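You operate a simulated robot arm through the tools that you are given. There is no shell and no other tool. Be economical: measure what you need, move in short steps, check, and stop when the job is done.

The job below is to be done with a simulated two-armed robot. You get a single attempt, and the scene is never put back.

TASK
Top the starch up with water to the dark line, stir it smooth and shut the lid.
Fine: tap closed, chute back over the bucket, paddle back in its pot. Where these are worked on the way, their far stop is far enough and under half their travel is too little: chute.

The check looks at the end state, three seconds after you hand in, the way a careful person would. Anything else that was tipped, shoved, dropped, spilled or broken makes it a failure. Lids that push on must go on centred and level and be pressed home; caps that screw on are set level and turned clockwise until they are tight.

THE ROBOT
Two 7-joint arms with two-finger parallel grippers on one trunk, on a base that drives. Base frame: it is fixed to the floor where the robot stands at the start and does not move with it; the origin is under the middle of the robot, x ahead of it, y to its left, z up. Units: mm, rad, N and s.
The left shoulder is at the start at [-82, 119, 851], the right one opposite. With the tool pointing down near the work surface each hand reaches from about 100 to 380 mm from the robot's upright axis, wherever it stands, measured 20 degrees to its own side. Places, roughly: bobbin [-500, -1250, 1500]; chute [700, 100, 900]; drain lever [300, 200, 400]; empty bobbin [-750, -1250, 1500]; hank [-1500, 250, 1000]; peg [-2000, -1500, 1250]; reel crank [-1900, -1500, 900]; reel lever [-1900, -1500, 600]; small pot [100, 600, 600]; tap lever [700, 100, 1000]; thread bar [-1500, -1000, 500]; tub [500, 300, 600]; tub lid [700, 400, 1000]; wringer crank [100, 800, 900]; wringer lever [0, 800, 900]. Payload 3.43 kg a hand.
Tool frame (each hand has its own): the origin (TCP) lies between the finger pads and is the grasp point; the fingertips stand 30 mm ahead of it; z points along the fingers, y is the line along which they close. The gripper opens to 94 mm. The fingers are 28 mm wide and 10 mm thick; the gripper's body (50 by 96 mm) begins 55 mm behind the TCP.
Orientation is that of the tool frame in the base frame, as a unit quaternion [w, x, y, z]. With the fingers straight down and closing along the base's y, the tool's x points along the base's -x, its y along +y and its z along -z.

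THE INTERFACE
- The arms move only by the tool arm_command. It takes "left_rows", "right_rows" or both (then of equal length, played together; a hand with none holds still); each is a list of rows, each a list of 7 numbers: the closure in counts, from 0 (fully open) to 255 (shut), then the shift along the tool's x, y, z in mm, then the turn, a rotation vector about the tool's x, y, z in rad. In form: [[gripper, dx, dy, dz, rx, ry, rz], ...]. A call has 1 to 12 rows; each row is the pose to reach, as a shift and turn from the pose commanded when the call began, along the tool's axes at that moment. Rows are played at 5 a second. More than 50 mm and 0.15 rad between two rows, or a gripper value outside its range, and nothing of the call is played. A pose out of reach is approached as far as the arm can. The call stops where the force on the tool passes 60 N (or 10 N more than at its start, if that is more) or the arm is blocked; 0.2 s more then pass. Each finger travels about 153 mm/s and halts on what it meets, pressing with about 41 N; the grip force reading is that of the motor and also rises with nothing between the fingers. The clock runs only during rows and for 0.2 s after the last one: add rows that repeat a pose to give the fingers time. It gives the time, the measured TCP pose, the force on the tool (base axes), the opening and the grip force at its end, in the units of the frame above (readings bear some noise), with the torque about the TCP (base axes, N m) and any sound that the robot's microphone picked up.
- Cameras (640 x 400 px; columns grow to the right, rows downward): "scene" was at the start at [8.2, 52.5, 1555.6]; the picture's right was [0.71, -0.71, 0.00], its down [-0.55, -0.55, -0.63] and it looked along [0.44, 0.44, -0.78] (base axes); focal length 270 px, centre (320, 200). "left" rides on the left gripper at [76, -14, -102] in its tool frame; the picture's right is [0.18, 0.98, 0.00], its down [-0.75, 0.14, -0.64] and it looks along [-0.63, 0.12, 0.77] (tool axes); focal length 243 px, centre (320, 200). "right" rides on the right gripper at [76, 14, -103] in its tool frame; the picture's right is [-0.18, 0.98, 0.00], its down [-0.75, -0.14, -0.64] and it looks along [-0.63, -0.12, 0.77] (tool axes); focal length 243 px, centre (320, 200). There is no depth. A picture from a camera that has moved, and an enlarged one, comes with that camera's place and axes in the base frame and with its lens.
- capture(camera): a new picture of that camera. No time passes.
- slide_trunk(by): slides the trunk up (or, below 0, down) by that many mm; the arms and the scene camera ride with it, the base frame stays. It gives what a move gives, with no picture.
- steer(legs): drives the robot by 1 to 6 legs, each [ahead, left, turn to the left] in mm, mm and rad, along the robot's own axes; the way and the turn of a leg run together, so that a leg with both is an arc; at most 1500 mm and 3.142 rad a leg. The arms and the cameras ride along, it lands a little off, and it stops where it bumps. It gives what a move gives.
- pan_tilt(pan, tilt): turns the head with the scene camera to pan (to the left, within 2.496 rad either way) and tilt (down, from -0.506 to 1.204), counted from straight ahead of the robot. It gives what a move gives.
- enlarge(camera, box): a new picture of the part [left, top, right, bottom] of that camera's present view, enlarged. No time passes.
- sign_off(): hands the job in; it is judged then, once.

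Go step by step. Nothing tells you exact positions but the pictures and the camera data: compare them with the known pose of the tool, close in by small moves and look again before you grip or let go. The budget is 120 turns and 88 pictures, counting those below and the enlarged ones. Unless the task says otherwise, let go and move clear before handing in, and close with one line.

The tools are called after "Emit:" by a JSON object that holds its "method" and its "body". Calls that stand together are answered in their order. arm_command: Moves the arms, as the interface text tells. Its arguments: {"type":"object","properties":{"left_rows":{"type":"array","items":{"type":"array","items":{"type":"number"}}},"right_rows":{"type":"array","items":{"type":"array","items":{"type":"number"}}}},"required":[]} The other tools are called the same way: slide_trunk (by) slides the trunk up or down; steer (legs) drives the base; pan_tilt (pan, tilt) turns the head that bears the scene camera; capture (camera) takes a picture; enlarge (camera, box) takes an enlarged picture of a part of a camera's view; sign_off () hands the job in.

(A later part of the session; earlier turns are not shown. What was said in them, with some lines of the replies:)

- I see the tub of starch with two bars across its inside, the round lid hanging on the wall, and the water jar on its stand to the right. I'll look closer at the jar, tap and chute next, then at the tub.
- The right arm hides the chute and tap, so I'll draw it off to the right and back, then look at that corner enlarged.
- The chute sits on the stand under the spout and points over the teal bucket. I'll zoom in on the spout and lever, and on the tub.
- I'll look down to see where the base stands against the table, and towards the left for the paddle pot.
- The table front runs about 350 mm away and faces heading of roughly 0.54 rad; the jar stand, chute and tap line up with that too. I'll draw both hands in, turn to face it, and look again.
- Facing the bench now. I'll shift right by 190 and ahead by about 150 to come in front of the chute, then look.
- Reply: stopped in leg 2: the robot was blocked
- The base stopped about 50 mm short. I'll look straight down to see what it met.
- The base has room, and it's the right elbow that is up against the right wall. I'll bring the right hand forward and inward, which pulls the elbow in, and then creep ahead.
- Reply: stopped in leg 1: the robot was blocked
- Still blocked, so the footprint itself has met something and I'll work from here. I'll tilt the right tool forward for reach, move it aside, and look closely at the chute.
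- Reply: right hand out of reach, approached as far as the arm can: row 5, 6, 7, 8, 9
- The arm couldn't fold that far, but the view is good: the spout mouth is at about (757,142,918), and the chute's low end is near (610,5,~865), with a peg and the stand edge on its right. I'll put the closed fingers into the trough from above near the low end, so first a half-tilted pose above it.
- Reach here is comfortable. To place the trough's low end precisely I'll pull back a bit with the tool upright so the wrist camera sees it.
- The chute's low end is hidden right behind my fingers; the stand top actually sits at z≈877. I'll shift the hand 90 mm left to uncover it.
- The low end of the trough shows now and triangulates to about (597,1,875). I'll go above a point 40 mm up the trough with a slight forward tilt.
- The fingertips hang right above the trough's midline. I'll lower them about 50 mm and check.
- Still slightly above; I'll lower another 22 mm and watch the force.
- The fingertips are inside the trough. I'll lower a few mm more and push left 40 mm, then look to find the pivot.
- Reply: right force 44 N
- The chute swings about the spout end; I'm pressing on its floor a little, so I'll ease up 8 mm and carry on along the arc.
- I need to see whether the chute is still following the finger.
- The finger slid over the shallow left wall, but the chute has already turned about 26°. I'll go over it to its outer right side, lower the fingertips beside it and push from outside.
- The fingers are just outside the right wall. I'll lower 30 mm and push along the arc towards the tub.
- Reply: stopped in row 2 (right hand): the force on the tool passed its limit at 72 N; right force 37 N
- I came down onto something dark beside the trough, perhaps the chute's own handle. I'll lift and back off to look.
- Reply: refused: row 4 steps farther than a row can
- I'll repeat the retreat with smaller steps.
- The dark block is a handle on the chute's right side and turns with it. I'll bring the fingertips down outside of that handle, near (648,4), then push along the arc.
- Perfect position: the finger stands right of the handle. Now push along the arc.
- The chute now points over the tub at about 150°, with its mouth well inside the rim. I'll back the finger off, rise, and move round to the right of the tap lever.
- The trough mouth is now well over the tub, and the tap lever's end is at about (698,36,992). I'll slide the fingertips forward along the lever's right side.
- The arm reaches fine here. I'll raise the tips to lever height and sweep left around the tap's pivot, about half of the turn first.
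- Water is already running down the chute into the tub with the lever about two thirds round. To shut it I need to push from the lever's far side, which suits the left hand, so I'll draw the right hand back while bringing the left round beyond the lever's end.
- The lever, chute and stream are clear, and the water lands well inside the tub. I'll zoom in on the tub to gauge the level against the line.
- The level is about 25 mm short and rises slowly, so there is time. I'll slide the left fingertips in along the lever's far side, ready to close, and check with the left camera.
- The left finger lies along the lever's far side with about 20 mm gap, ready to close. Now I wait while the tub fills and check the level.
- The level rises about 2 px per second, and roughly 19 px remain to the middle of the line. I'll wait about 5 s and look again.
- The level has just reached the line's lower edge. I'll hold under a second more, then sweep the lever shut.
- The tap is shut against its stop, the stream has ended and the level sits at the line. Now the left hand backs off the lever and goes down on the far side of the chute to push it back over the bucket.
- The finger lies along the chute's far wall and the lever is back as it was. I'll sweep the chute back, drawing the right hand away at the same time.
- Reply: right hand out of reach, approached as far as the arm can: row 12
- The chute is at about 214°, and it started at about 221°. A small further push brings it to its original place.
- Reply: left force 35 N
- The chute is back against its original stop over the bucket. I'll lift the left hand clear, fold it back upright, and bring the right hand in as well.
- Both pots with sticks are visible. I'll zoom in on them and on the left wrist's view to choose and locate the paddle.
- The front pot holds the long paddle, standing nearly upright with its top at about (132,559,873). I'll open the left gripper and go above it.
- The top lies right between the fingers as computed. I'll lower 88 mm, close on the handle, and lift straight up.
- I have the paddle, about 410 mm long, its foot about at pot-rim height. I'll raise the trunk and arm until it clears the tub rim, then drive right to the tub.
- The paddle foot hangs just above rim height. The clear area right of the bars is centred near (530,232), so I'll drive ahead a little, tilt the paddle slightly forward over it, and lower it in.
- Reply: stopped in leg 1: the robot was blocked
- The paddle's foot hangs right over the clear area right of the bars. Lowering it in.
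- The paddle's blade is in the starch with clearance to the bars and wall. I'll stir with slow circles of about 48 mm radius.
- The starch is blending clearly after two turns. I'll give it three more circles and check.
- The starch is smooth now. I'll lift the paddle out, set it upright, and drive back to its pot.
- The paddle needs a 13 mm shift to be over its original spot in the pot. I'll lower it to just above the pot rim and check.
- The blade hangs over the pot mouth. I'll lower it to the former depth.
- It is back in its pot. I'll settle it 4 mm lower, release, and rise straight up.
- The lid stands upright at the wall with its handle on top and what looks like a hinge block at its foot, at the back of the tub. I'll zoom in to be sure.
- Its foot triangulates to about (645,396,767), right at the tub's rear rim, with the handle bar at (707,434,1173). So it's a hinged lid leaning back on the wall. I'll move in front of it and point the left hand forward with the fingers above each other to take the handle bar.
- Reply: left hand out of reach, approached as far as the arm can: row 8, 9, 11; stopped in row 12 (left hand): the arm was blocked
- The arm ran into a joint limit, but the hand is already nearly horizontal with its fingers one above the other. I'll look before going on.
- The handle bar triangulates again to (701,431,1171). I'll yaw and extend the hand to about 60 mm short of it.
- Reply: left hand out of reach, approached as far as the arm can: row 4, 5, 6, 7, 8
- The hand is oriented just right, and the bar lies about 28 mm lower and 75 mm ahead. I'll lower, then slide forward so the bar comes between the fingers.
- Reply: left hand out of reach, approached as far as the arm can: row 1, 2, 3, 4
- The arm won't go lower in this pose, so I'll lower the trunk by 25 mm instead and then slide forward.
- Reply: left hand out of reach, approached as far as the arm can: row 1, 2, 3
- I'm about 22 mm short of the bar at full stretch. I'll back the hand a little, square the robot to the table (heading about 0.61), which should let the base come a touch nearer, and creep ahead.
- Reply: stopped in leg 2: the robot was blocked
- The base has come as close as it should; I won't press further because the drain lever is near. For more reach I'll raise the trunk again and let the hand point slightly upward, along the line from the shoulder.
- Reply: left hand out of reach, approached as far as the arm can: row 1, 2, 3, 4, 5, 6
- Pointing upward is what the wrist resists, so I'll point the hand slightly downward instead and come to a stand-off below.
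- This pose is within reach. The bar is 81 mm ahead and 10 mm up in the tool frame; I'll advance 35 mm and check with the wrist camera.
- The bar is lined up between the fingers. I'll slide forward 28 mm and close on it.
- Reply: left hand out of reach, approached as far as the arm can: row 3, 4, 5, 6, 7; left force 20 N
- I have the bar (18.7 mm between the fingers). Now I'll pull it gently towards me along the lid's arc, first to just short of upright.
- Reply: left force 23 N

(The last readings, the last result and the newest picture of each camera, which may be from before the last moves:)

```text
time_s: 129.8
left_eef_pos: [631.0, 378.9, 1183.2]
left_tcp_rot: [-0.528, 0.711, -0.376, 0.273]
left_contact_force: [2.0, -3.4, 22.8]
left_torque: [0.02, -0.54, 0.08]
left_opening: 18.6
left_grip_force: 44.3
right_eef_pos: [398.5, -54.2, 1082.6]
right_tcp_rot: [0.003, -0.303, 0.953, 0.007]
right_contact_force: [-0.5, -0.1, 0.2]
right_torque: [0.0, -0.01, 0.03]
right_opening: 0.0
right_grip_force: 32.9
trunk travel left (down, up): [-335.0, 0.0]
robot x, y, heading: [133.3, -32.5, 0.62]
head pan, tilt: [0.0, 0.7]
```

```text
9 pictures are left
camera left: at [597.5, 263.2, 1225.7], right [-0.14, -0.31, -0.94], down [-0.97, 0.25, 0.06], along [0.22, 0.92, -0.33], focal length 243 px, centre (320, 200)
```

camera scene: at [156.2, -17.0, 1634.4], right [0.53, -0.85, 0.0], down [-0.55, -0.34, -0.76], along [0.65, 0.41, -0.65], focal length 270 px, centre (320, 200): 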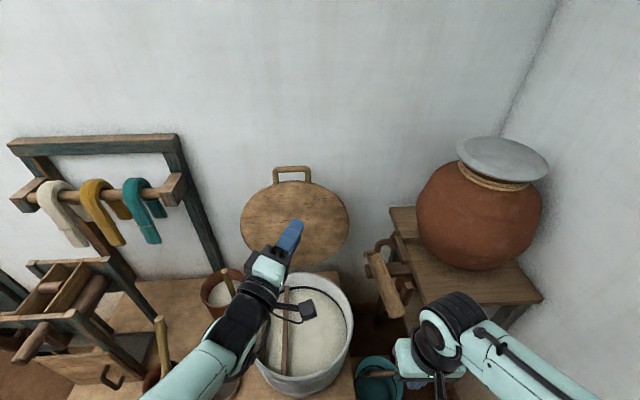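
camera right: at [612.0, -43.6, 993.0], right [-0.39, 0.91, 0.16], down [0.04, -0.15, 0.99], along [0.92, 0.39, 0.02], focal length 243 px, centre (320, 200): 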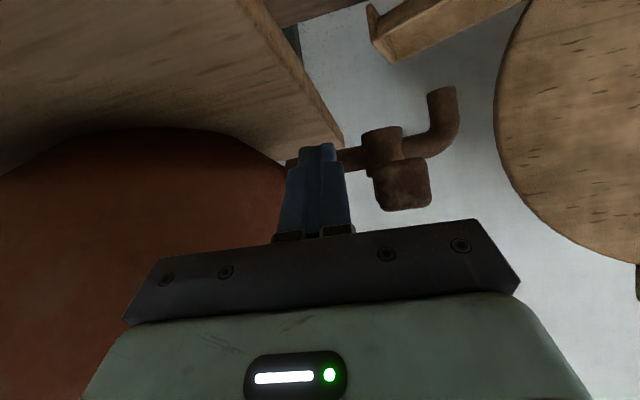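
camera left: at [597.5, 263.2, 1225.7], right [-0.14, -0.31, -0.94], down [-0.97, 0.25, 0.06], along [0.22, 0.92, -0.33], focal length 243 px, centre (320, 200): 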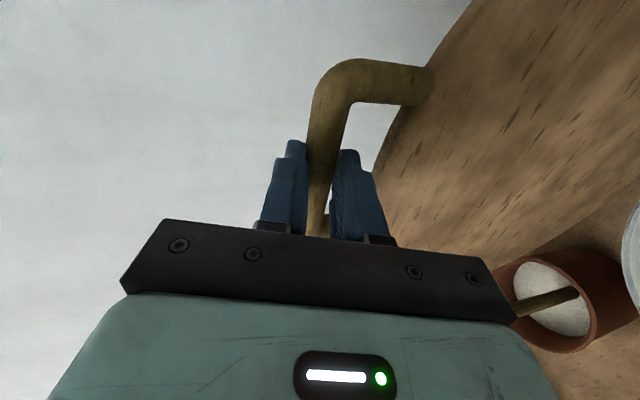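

The bar sits deep between the fingers and the lid is moving with me. I'll carry on along the arc past upright, pitching the hand downward gradually.

Emit:
{"method": "arm_command", "body": {"left_rows": [[255, 0, 2, -18, -0.04, 0, 0], [255, -1, 6, -35, -0.08, 0, 0], [255, -1, 13, -50, -0.12, 0, 0], [255, -1, 20, -67, -0.16, 0, 0], [255, -1, 28, -82, -0.2, 0, 0], [255, -2, 36, -98, -0.25, 0, 0], [255, -2, 48, -116, -0.3, 0, 0]]}}

Emit:
{"method": "enlarge", "body": {"camera": "scene", "box": [180, 110, 420, 350]}}

```text
time_s: 131.4
left_eef_pos: [531.1, 309.2, 1167.5]
left_tcp_rot: [-0.412, 0.784, -0.413, 0.213]
left_contact_force: [13.0, -14.4, -6.8]
left_torque: [-1.37, -0.96, -0.17]
left_opening: 19.0
left_grip_force: 45.4
right_eef_pos: [401.0, -53.6, 1081.2]
right_tcp_rot: [0.001, -0.304, 0.953, 0.008]
right_contact_force: [0.7, 0.1, 0.0]
right_torque: [0.0, 0.01, 0.03]
right_opening: 0.1
right_grip_force: 33.1
trunk travel left (down, up): [-335.0, 0.0]
robot x, y, heading: [135.2, -31.8, 0.616]
head pan, tilt: [0.0, 0.7]
```

```text
1.67 times, centred on (300, 230) of scene
camera zoom: at [166.8, -12.7, 1634.3], right [0.58, -0.82, 0.0], down [-0.53, -0.37, -0.76], along [0.62, 0.44, -0.64], focal length 451 px, centre (353, 150)
```

zoom: 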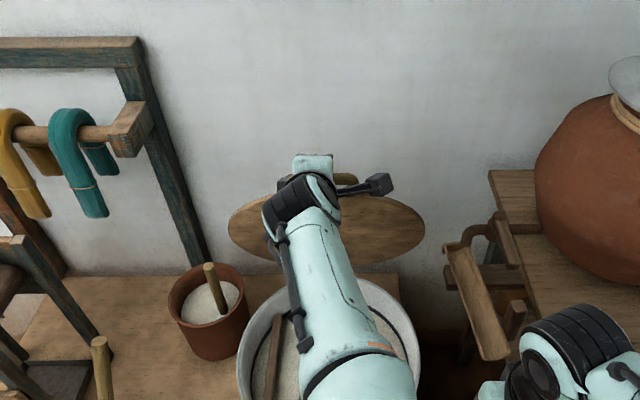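

The lid is following on its hinge and leans forward now. I'll continue along the arc, easing a little to the right where the handle pulls.

Emit:
{"method": "arm_command", "body": {"left_rows": [[255, 3, 31, -21, -0.055, -0.01, -0.007], [255, 6, 69, -42, -0.11, -0.02, -0.014], [255, 8, 109, -59, -0.165, -0.03, -0.021], [255, 10, 150, -70, -0.22, -0.041, -0.029]]}}

```text
time_s: 132.2
left_eef_pos: [453.1, 278.1, 1119.2]
left_tcp_rot: [-0.364, 0.827, -0.395, 0.164]
left_contact_force: [-1.2, -41.6, 39.9]
left_torque: [1.23, 0.63, -0.61]
left_opening: 19.7
left_grip_force: 44.7
right_eef_pos: [396.8, -57.4, 1082.8]
right_tcp_rot: [0.004, -0.302, 0.953, 0.008]
right_contact_force: [0.0, -0.5, 0.5]
right_torque: [-0.06, -0.06, -0.01]
right_opening: 0.1
right_grip_force: 32.7
trunk travel left (down, up): [-335.0, 0.0]
robot x, y, heading: [130.8, -30.0, 0.607]
head pan, tilt: [0.0, 0.7]
stopped in row 3 (left hand): the force on the tool passed its limit at 179 N (the readings are from after the stop); the commanded pose is now the measured one
```

The force spiked and the arm stopped. I need to see what is happening before any further move.

Emit:
{"method": "capture", "body": {"camera": "scene"}}

Emit:
{"method": "capture", "body": {"camera": "left"}}

```text
7 pictures are left
camera scene: at [159.2, -18.5, 1634.9], right [0.58, -0.82, 0.0], down [-0.52, -0.37, -0.77], along [0.63, 0.44, -0.64], focal length 270 px, centre (320, 200)
```

scene: 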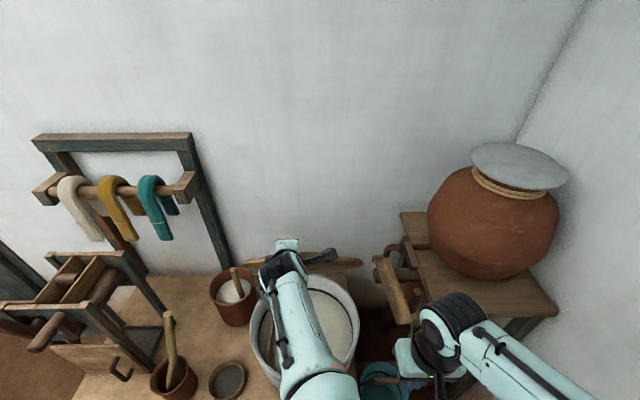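

```text
6 pictures are left
camera left: at [452.1, 174.7, 1198.8], right [-0.41, -0.56, -0.72], down [-0.91, 0.22, 0.35], along [-0.03, 0.8, -0.6], focal length 243 px, centre (320, 200)
```

left: 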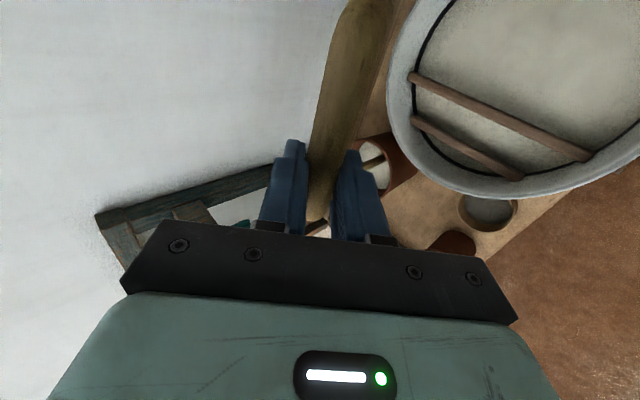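

The lid is at about 36° forward, as intended; my path radius was about 10 mm too tight, so the grip jammed. I'll loosen the fingers into a cage (28 mm) so the bar rests on the lower finger, and read the forces.

Emit:
{"method": "arm_command", "body": {"left_rows": [[205, 0, 0, 0, 0, 0, 0], [195, 0, 0, 0, 0, 0, 0], [185, 0, 0, 0, 0, 0, 0], [180, 0, 0, 0, 0, 0, 0], [180, 0, 0, 0, 0, 0, 0]]}}

```text
time_s: 133.4
left_eef_pos: [449.3, 286.1, 1112.1]
left_tcp_rot: [-0.359, 0.833, -0.39, 0.158]
left_contact_force: [-1.2, -0.2, -2.7]
left_torque: [-0.04, 0.11, 0.09]
left_opening: 28.6
left_grip_force: 0.9
right_eef_pos: [400.1, -52.9, 1081.3]
right_tcp_rot: [0.002, -0.302, 0.953, 0.006]
right_contact_force: [-0.1, -0.4, -0.9]
right_torque: [0.05, -0.02, 0.02]
right_opening: 0.2
right_grip_force: 33.2
trunk travel left (down, up): [-335.0, 0.0]
robot x, y, heading: [133.3, -33.1, 0.612]
head pan, tilt: [0.0, 0.7]
```

With the cage the bar just rests on the lower finger at about 3 N, so the lid is light and safe there. I'll centre the fingers under the bar, slide in a little, and step the base back once while compensating with the arm.

Emit:
{"method": "arm_command", "body": {"left_rows": [[180, 8, 0, 4, 0.001, 0.018, 0.017], [180, 15, 0, 9, 0.001, 0.036, 0.035], [180, 22, 0, 13, 0.002, 0.054, 0.052], [180, 28, 0, 18, 0.002, 0.072, 0.069]]}}

Emit:
{"method": "steer", "body": {"legs": [[-25, 0, 0]]}}

Emit:
{"method": "arm_command", "body": {"left_rows": [[180, 0, -8, 9, 0, 0, 0], [180, 0, -17, 18, 0, 0, 0]]}}

Emit:
{"method": "capture", "body": {"camera": "left"}}

```text
time_s: 134.4
left_eef_pos: [472.9, 279.5, 1113.1]
left_tcp_rot: [-0.367, 0.809, -0.422, 0.179]
left_contact_force: [-25.9, -3.3, 34.7]
left_torque: [-0.07, 0.41, -0.26]
left_opening: 27.0
left_grip_force: 0.2
right_eef_pos: [396.7, -53.9, 1083.3]
right_tcp_rot: [0.004, -0.303, 0.953, 0.007]
right_contact_force: [0.2, -0.6, -0.8]
right_torque: [0.0, 0.03, 0.03]
right_opening: 0.0
right_grip_force: 33.0
trunk travel left (down, up): [-335.0, 0.0]
robot x, y, heading: [134.5, -28.0, 0.614]
head pan, tilt: [0.0, 0.7]
stopped in row 4 (left hand): the force on the tool passed its limit at 62 N (the readings are from after the stop); the commanded pose is now the measured one
```

```text
time_s: 135.2
left_eef_pos: [458.7, 264.6, 1105.6]
left_tcp_rot: [-0.359, 0.812, -0.425, 0.177]
left_contact_force: [-0.2, 0.0, -0.4]
left_torque: [0.1, -0.03, -0.02]
left_opening: 28.8
left_grip_force: 1.1
right_eef_pos: [381.5, -64.8, 1081.7]
right_tcp_rot: [0.002, -0.303, 0.953, 0.006]
right_contact_force: [-0.1, -0.1, 0.1]
right_torque: [-0.03, 0.0, -0.03]
right_opening: 0.0
right_grip_force: 33.5
trunk travel left (down, up): [-335.0, 0.0]
robot x, y, heading: [115.4, -44.2, 0.614]
head pan, tilt: [0.0, 0.7]
```

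```text
time_s: 135.8
left_eef_pos: [474.6, 276.4, 1113.1]
left_tcp_rot: [-0.364, 0.81, -0.423, 0.18]
left_contact_force: [-19.6, -11.8, 33.8]
left_torque: [-0.29, 0.23, -0.21]
left_opening: 26.2
left_grip_force: 0.0
right_eef_pos: [376.0, -69.2, 1082.9]
right_tcp_rot: [0.004, -0.304, 0.952, 0.007]
right_contact_force: [-0.3, -0.6, -0.3]
right_torque: [0.0, 0.0, 0.01]
right_opening: 0.0
right_grip_force: 32.9
trunk travel left (down, up): [-335.0, 0.0]
robot x, y, heading: [111.2, -48.8, 0.618]
head pan, tilt: [0.0, 0.7]
```

```text
5 pictures are left
camera left: at [465.4, 174.0, 1190.5], right [-0.44, -0.52, -0.73], down [-0.9, 0.28, 0.34], along [0.03, 0.81, -0.59], focal length 243 px, centre (320, 200)
```

left: 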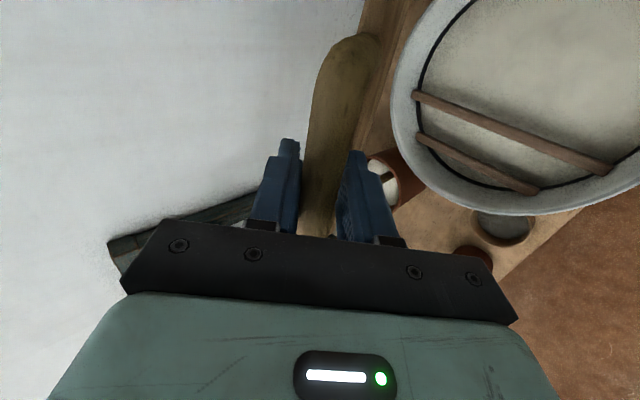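

The fingertips meet the lid's edge when I slide in fully, so I'm now deep on the bar. I'll back off 7 mm and step the base back twice, each time following forward with the arm.

Emit:
{"method": "arm_command", "body": {"left_rows": [[180, 0, 0, -8, 0, 0, 0], [180, 0, 0, -8, 0, 0, 0]]}}

Emit:
{"method": "steer", "body": {"legs": [[-35, 0, 0]]}}

Emit:
{"method": "arm_command", "body": {"left_rows": [[180, 0, -12, 12, 0, 0, 0], [180, 0, -24, 25, 0, 0, 0]]}}

Emit:
{"method": "steer", "body": {"legs": [[-35, 0, 0]]}}

Emit:
{"method": "arm_command", "body": {"left_rows": [[180, 0, -12, 12, 0, 0, 0], [180, 0, -24, 25, 0, 0, 0]]}}

```text
time_s: 136.4
left_eef_pos: [470.9, 274.1, 1111.2]
left_tcp_rot: [-0.357, 0.813, -0.425, 0.176]
left_contact_force: [-4.4, -3.6, 5.1]
left_torque: [-0.12, 0.0, 0.05]
left_opening: 27.4
left_grip_force: 0.1
right_eef_pos: [379.1, -66.9, 1082.7]
right_tcp_rot: [0.002, -0.303, 0.953, 0.006]
right_contact_force: [0.0, -0.5, 0.2]
right_torque: [0.0, 0.01, 0.02]
right_opening: 0.0
right_grip_force: 32.9
trunk travel left (down, up): [-335.0, 0.0]
robot x, y, heading: [113.8, -45.4, 0.619]
head pan, tilt: [0.0, 0.7]
```

```text
time_s: 137.3
left_eef_pos: [444.8, 256.7, 1112.3]
left_tcp_rot: [-0.358, 0.813, -0.425, 0.177]
left_contact_force: [-0.2, -0.7, -1.2]
left_torque: [0.03, -0.06, -0.02]
left_opening: 28.7
left_grip_force: 1.1
right_eef_pos: [353.3, -84.6, 1081.6]
right_tcp_rot: [0.001, -0.302, 0.953, 0.006]
right_contact_force: [0.5, 0.3, -0.4]
right_torque: [0.02, 0.0, -0.03]
right_opening: 0.0
right_grip_force: 33.0
trunk travel left (down, up): [-335.0, 0.0]
robot x, y, heading: [84.3, -67.8, 0.616]
head pan, tilt: [0.0, 0.7]
```

```text
time_s: 137.9
left_eef_pos: [473.2, 275.4, 1112.5]
left_tcp_rot: [-0.359, 0.812, -0.425, 0.177]
left_contact_force: [-1.0, -0.8, -1.1]
left_torque: [0.01, 0.03, 0.05]
left_opening: 28.3
left_grip_force: 0.4
right_eef_pos: [351.6, -86.2, 1082.1]
right_tcp_rot: [0.002, -0.303, 0.953, 0.006]
right_contact_force: [-0.1, -0.3, -0.1]
right_torque: [0.03, 0.0, -0.02]
right_opening: 0.0
right_grip_force: 33.2
trunk travel left (down, up): [-335.0, 0.0]
robot x, y, heading: [84.6, -63.9, 0.617]
head pan, tilt: [0.0, 0.7]
```

```text
time_s: 138.8
left_eef_pos: [446.7, 256.5, 1111.5]
left_tcp_rot: [-0.358, 0.813, -0.424, 0.176]
left_contact_force: [2.0, 1.0, -7.1]
left_torque: [-0.19, 0.06, -0.05]
left_opening: 28.9
left_grip_force: 1.0
right_eef_pos: [326.4, -105.1, 1081.4]
right_tcp_rot: [0.002, -0.303, 0.953, 0.006]
right_contact_force: [-0.3, -0.1, 0.0]
right_torque: [0.0, 0.01, 0.02]
right_opening: 0.0
right_grip_force: 33.1
trunk travel left (down, up): [-335.0, 0.0]
robot x, y, heading: [59.3, -85.8, 0.62]
head pan, tilt: [0.0, 0.7]
```

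```text
time_s: 139.4
left_eef_pos: [472.9, 275.7, 1111.5]
left_tcp_rot: [-0.359, 0.813, -0.424, 0.175]
left_contact_force: [-2.4, -1.7, 0.2]
left_torque: [-0.03, 0.03, 0.01]
left_opening: 28.2
left_grip_force: 0.3
right_eef_pos: [324.2, -105.5, 1081.9]
right_tcp_rot: [0.003, -0.303, 0.953, 0.006]
right_contact_force: [-0.4, -0.5, -0.1]
right_torque: [0.02, 0.0, 0.03]
right_opening: 0.0
right_grip_force: 33.3
trunk travel left (down, up): [-335.0, 0.0]
robot x, y, heading: [56.9, -82.2, 0.614]
head pan, tilt: [0.0, 0.7]
```

That works smoothly with almost no force. Now I'll lower the lid along its arc in the cage, first down to about 56°.

Emit:
{"method": "arm_command", "body": {"left_rows": [[180, 0, 20, -5, 0, 0, 0], [180, 0, 41, -9, 0, 0, 0], [180, 0, 63, -12, 0, 0, 0], [180, 1, 85, -14, 0, 0, 0], [180, 1, 108, -14, 0, 0, 0], [180, 1, 130, -13, 0, 0, 0], [180, 1, 152, -11, 0, 0, 0], [180, 1, 174, -8, 0, 0, 0]]}}

Emit:
{"method": "capture", "body": {"camera": "scene"}}

```text
time_s: 141.2
left_eef_pos: [371.8, 204.3, 991.7]
left_tcp_rot: [-0.36, 0.812, -0.424, 0.178]
left_contact_force: [-0.1, -0.8, -0.8]
left_torque: [-0.03, -0.03, -0.01]
left_opening: 29.0
left_grip_force: 1.3
right_eef_pos: [323.7, -106.5, 1081.2]
right_tcp_rot: [0.001, -0.303, 0.953, 0.006]
right_contact_force: [0.2, 0.2, 0.2]
right_torque: [-0.01, -0.01, -0.01]
right_opening: 0.1
right_grip_force: 32.4
trunk travel left (down, up): [-335.0, 0.0]
robot x, y, heading: [56.4, -86.4, 0.62]
head pan, tilt: [0.0, 0.7]
```

```text
4 pictures are left
camera scene: at [87.7, -64.7, 1634.4], right [0.58, -0.82, 0.0], down [-0.53, -0.37, -0.77], along [0.62, 0.44, -0.64], focal length 270 px, centre (320, 200)
```

scene: 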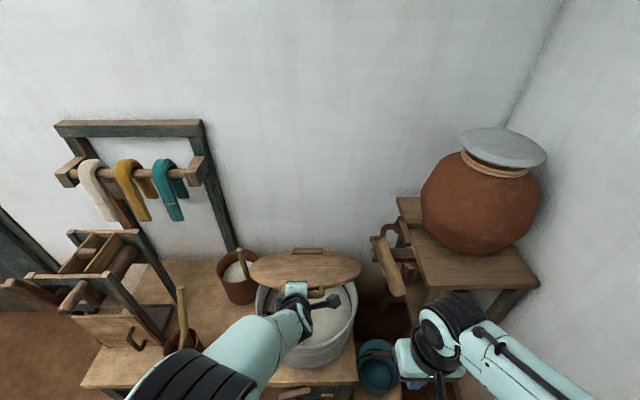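

The lid follows nicely, at about 55° now. I'll keep lowering to about 80°.

Emit:
{"method": "arm_command", "body": {"left_rows": [[180, 0, 22, 4, 0.03, 0, 0], [180, 0, 43, 9, 0.06, 0, 0], [180, 1, 65, 16, 0.1, 0, 0], [180, 1, 86, 23, 0.14, 0, 0], [180, 1, 107, 32, 0.18, 0, 0], [180, 1, 127, 41, 0.21, 0, 0], [180, 2, 147, 52, 0.25, 0, 0], [180, 2, 166, 63, 0.28, 0, 0]]}}

```text
time_s: 143.0
left_eef_pos: [315.2, 166.9, 827.1]
left_tcp_rot: [-0.468, 0.754, -0.394, 0.236]
left_contact_force: [-6.2, -10.8, 4.8]
left_torque: [0.49, -2.24, 0.29]
left_opening: 30.7
left_grip_force: 44.9
right_eef_pos: [322.9, -107.2, 1082.0]
right_tcp_rot: [0.002, -0.304, 0.953, 0.008]
right_contact_force: [-0.3, -0.1, 0.1]
right_torque: [0.0, -0.01, -0.02]
right_opening: 0.0
right_grip_force: 33.0
trunk travel left (down, up): [-335.0, 0.0]
robot x, y, heading: [52.8, -86.3, 0.62]
head pan, tilt: [0.0, 0.7]
```

The fingers are being pried slightly, with the tips touching the lid's edge. I'll open a bit more and back out 15 mm along the fingers, then look.

Emit:
{"method": "arm_command", "body": {"left_rows": [[160, 0, 0, 0, 0, 0, 0], [155, 0, 0, -8, 0, 0, 0], [155, 0, 0, -15, 0, 0, 0], [155, 0, 0, -15, 0, 0, 0]]}}

Emit:
{"method": "capture", "body": {"camera": "left"}}

```text
time_s: 144.0
left_eef_pos: [305.0, 159.2, 833.8]
left_tcp_rot: [-0.468, 0.755, -0.397, 0.234]
left_contact_force: [-0.9, -1.1, -2.8]
left_torque: [-0.01, 0.02, 0.01]
left_opening: 38.4
left_grip_force: 1.3
right_eef_pos: [322.6, -105.7, 1081.5]
right_tcp_rot: [0.002, -0.303, 0.953, 0.006]
right_contact_force: [-0.4, -0.3, 0.8]
right_torque: [-0.03, -0.02, -0.02]
right_opening: 0.1
right_grip_force: 33.1
trunk travel left (down, up): [-335.0, 0.0]
robot x, y, heading: [55.4, -85.9, 0.613]
head pan, tilt: [0.0, 0.7]
```

```text
3 pictures are left
camera left: at [281.1, 46.2, 891.2], right [-0.27, -0.39, -0.88], down [-0.95, 0.25, 0.18], along [0.15, 0.89, -0.44], focal length 243 px, centre (320, 200)
```

left: 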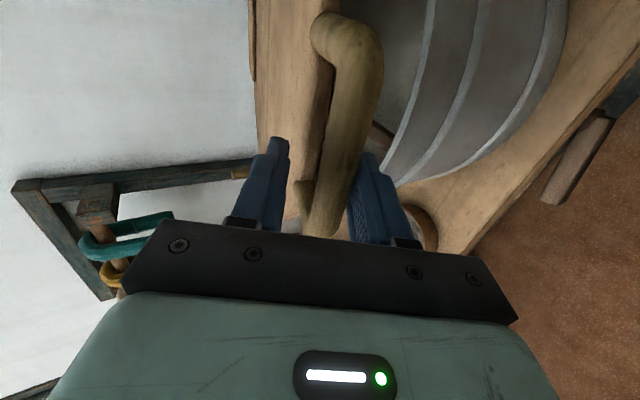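

The bar rests on the lower finger and the lid is close to the rim. I'll lower about 55 mm more and check the load.

Emit:
{"method": "arm_command", "body": {"left_rows": [[155, 0, 9, 4, 0, 0, 0], [155, 0, 19, 7, 0, 0, 0], [155, 0, 28, 11, 0, 0, 0], [155, 0, 37, 15, 0, 0, 0], [155, 0, 44, 18, 0, 0, 0], [155, 0, 51, 21, 0, 0, 0]]}}

```text
time_s: 145.3
left_eef_pos: [302.4, 156.7, 786.2]
left_tcp_rot: [-0.465, 0.755, -0.399, 0.235]
left_contact_force: [-1.9, -3.0, -3.6]
left_torque: [-0.04, 0.01, 0.06]
left_opening: 38.8
left_grip_force: 1.6
left hand out of reach, approached as far as the arm can: row 6
right_eef_pos: [328.1, -104.6, 1083.7]
right_tcp_rot: [0.008, -0.298, 0.955, 0.01]
right_contact_force: [1.1, -1.1, 0.1]
right_torque: [0.04, 0.01, 0.01]
right_opening: 0.0
right_grip_force: 33.0
trunk travel left (down, up): [-335.0, 0.0]
robot x, y, heading: [56.3, -86.0, 0.615]
head pan, tilt: [0.0, 0.7]
stopped in row 6 (right hand): the force on the tool passed its limit at 65 N (the readings are from after the stop); the commanded pose is now the measured one
```

The left arm brushed the right hand, so I'll move the right hand well aside first, then lower the lid the rest of the way with the trunk.

Emit:
{"method": "arm_command", "body": {"right_rows": [[255, 0, -40, -5, 0, 0, 0], [255, 0, -80, -10, 0, 0, 0], [255, 0, -120, -15, 0, 0, 0], [255, 0, -150, -15, 0, 0, 0]]}}

Emit:
{"method": "slide_trunk", "body": {"by": -15}}

Emit:
{"method": "slide_trunk", "body": {"by": -10}}

```text
time_s: 146.3
left_eef_pos: [303.4, 156.6, 786.7]
left_tcp_rot: [-0.467, 0.754, -0.399, 0.235]
left_contact_force: [-2.6, -2.5, -2.4]
left_torque: [-0.03, 0.01, 0.08]
left_opening: 39.1
left_grip_force: 2.0
right_eef_pos: [413.1, -230.5, 1095.7]
right_tcp_rot: [0.008, -0.297, 0.955, 0.01]
right_contact_force: [-0.1, 0.6, -0.1]
right_torque: [-0.04, 0.03, 0.03]
right_opening: 0.0
right_grip_force: 32.9
trunk travel left (down, up): [-335.0, 0.0]
robot x, y, heading: [58.7, -87.0, 0.619]
head pan, tilt: [0.0, 0.7]
```

```text
time_s: 147.0
left_eef_pos: [300.7, 155.6, 769.7]
left_tcp_rot: [-0.464, 0.755, -0.399, 0.234]
left_contact_force: [-13.5, -12.0, -2.4]
left_torque: [-0.21, 0.24, 0.22]
left_opening: 42.2
left_grip_force: 4.9
right_eef_pos: [411.8, -229.9, 1080.9]
right_tcp_rot: [0.009, -0.297, 0.955, 0.01]
right_contact_force: [0.6, -0.3, 0.1]
right_torque: [-0.01, 0.01, 0.0]
right_opening: 0.0
right_grip_force: 33.1
trunk travel left (down, up): [-320.0, 15.0]
robot x, y, heading: [54.7, -86.9, 0.617]
head pan, tilt: [0.0, 0.7]
```

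```text
time_s: 147.5
left_eef_pos: [302.8, 155.8, 760.8]
left_tcp_rot: [-0.466, 0.754, -0.398, 0.235]
left_contact_force: [-3.9, -3.2, -3.5]
left_torque: [-0.04, -0.02, 0.05]
left_opening: 39.6
left_grip_force: 2.7
right_eef_pos: [412.0, -228.4, 1072.0]
right_tcp_rot: [0.008, -0.298, 0.955, 0.009]
right_contact_force: [0.6, 1.3, 0.0]
right_torque: [-0.01, 0.0, -0.03]
right_opening: 0.0
right_grip_force: 32.9
trunk travel left (down, up): [-310.0, 25.0]
robot x, y, heading: [56.9, -85.6, 0.614]
head pan, tilt: [0.0, 0.7]
```

The lower finger still carries a little load. I'll lower in small trunk steps until the lid rests on the rim.

Emit:
{"method": "slide_trunk", "body": {"by": -8}}

Emit:
{"method": "slide_trunk", "body": {"by": -8}}

Emit:
{"method": "capture", "body": {"camera": "left"}}

```text
time_s: 148.1
left_eef_pos: [303.2, 158.4, 754.6]
left_tcp_rot: [-0.467, 0.754, -0.398, 0.236]
left_contact_force: [0.3, -0.6, -1.2]
left_torque: [-0.01, -0.03, 0.0]
left_opening: 36.6
left_grip_force: 0.0
right_eef_pos: [413.5, -229.4, 1064.2]
right_tcp_rot: [0.008, -0.298, 0.955, 0.01]
right_contact_force: [0.1, 0.8, 0.4]
right_torque: [0.0, 0.02, -0.02]
right_opening: 0.1
right_grip_force: 32.5
trunk travel left (down, up): [-302.0, 33.0]
robot x, y, heading: [58.7, -87.9, 0.613]
head pan, tilt: [0.0, 0.7]
```

```text
time_s: 148.7
left_eef_pos: [301.9, 154.8, 744.5]
left_tcp_rot: [-0.465, 0.755, -0.4, 0.233]
left_contact_force: [-15.4, -13.0, 7.1]
left_torque: [0.22, -0.38, -0.3]
left_opening: 35.1
left_grip_force: 0.0
right_eef_pos: [411.9, -230.4, 1055.7]
right_tcp_rot: [0.009, -0.297, 0.955, 0.01]
right_contact_force: [0.9, -0.1, -0.4]
right_torque: [0.01, 0.0, 0.02]
right_opening: 0.0
right_grip_force: 33.2
trunk travel left (down, up): [-294.0, 41.0]
robot x, y, heading: [55.8, -85.9, 0.615]
head pan, tilt: [0.0, 0.7]
```

```text
2 pictures are left
camera left: at [276.8, 42.8, 802.8], right [-0.28, -0.39, -0.88], down [-0.95, 0.25, 0.18], along [0.15, 0.88, -0.44], focal length 243 px, centre (320, 200)
```

left: 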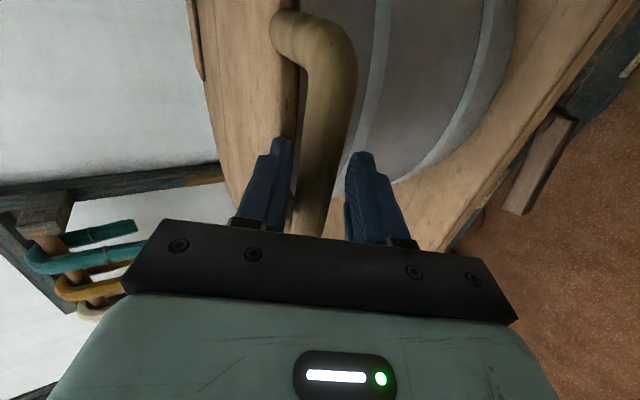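

The lid is down on the rim, the lower finger is free and the upper one is just touching the bar. I'll open the fingers, centre them, and draw straight out.

Emit:
{"method": "arm_command", "body": {"left_rows": [[120, 0, -4, -2, 0, 0, 0], [100, 0, -6, -4, 0, 0, 0], [100, 0, -6, -4, 0, 0, 0], [100, 0, -6, -25, 0, 0, 0], [100, 0, -6, -50, 0, 0, 0], [100, 0, -6, -75, 0, 0, 0], [100, 0, -6, -95, 0, 0, 0]]}}

Emit:
{"method": "steer", "body": {"legs": [[-80, 0, 0]]}}

Emit:
{"method": "pan_tilt", "body": {"pan": 0.0, "tilt": 0.75}}

Emit:
{"method": "capture", "body": {"camera": "scene"}}

```text
time_s: 150.3
left_eef_pos: [259.8, 109.4, 778.5]
left_tcp_rot: [-0.468, 0.753, -0.398, 0.235]
left_contact_force: [-0.3, 0.2, -0.1]
left_torque: [-0.03, 0.02, -0.01]
left_opening: 57.1
left_grip_force: 0.0
left hand out of reach, approached as far as the arm can: row 6, 7
right_eef_pos: [412.0, -227.9, 1054.7]
right_tcp_rot: [0.008, -0.297, 0.955, 0.01]
right_contact_force: [-0.4, 0.3, 0.7]
right_torque: [0.0, -0.02, 0.0]
right_opening: 0.0
right_grip_force: 33.7
trunk travel left (down, up): [-294.0, 41.0]
robot x, y, heading: [58.5, -87.4, 0.617]
head pan, tilt: [0.0, 0.7]
```

```text
time_s: 151.3
left_eef_pos: [194.2, 64.3, 777.8]
left_tcp_rot: [-0.467, 0.754, -0.398, 0.235]
left_contact_force: [-0.5, 0.3, 0.8]
left_torque: [-0.01, 0.0, -0.03]
left_opening: 57.4
left_grip_force: 0.1
right_eef_pos: [348.8, -273.5, 1054.7]
right_tcp_rot: [0.009, -0.297, 0.955, 0.01]
right_contact_force: [0.6, 0.4, 0.4]
right_torque: [0.01, 0.01, -0.02]
right_opening: 0.1
right_grip_force: 32.7
trunk travel left (down, up): [-294.0, 41.0]
robot x, y, heading: [-5.1, -132.1, 0.615]
head pan, tilt: [0.0, 0.7]
```

```text
time_s: 152.0
left_eef_pos: [195.5, 63.3, 778.6]
left_tcp_rot: [-0.467, 0.754, -0.398, 0.235]
left_contact_force: [-0.3, 0.4, 0.1]
left_torque: [-0.02, -0.01, 0.0]
left_opening: 57.3
left_grip_force: 0.0
right_eef_pos: [348.9, -273.4, 1056.1]
right_tcp_rot: [0.008, -0.297, 0.955, 0.011]
right_contact_force: [-0.5, 1.0, -0.1]
right_torque: [0.0, -0.03, 0.02]
right_opening: 0.3
right_grip_force: 32.7
trunk travel left (down, up): [-294.0, 41.0]
robot x, y, heading: [-5.5, -130.8, 0.611]
head pan, tilt: [0.0, 0.75]
```

```text
1 pictures are left
camera scene: at [21.7, -111.3, 1588.1], right [0.58, -0.82, 0.0], down [-0.56, -0.39, -0.73], along [0.6, 0.42, -0.68], focal length 270 px, centre (320, 200)
```

scene: 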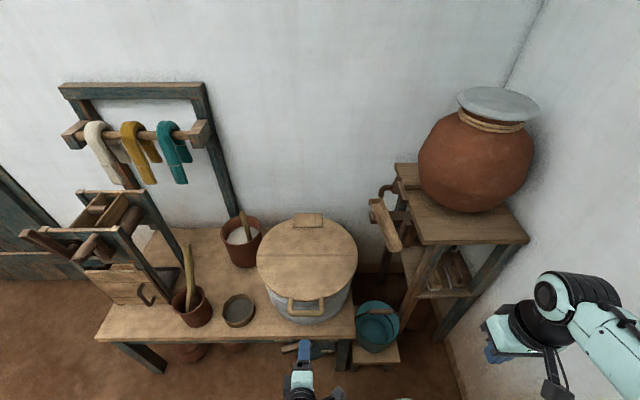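

The lid lies shut on the tub, the paddle stands in its pot and the chute is over the bucket. I'll use the last picture to check the lid's seat and the tap.

Emit:
{"method": "enlarge", "body": {"camera": "scene", "box": [230, 180, 420, 360]}}

```text
2.22 times, centred on (325, 270) of scene
camera zoom: at [21.7, -111.3, 1588.1], right [0.58, -0.82, 0.0], down [-0.56, -0.39, -0.73], along [0.6, 0.42, -0.68], focal length 601 px, centre (309, 44)
```

zoom: 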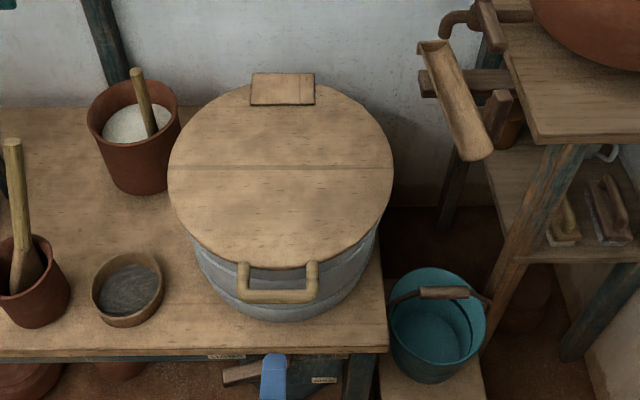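

The lid lies flat and centred on the tub, the tap lever is shut, the chute is over the bucket, the paddle is in its pot, and both hands are clear. Handing in.

Emit:
{"method": "sign_off", "body": {}}

```text
The job is handed in.
```

The starch is topped up to the dark line and stirred smooth, and the lid is shut. The tap is closed, the chute is back over the bucket and the paddle is back in its pot.
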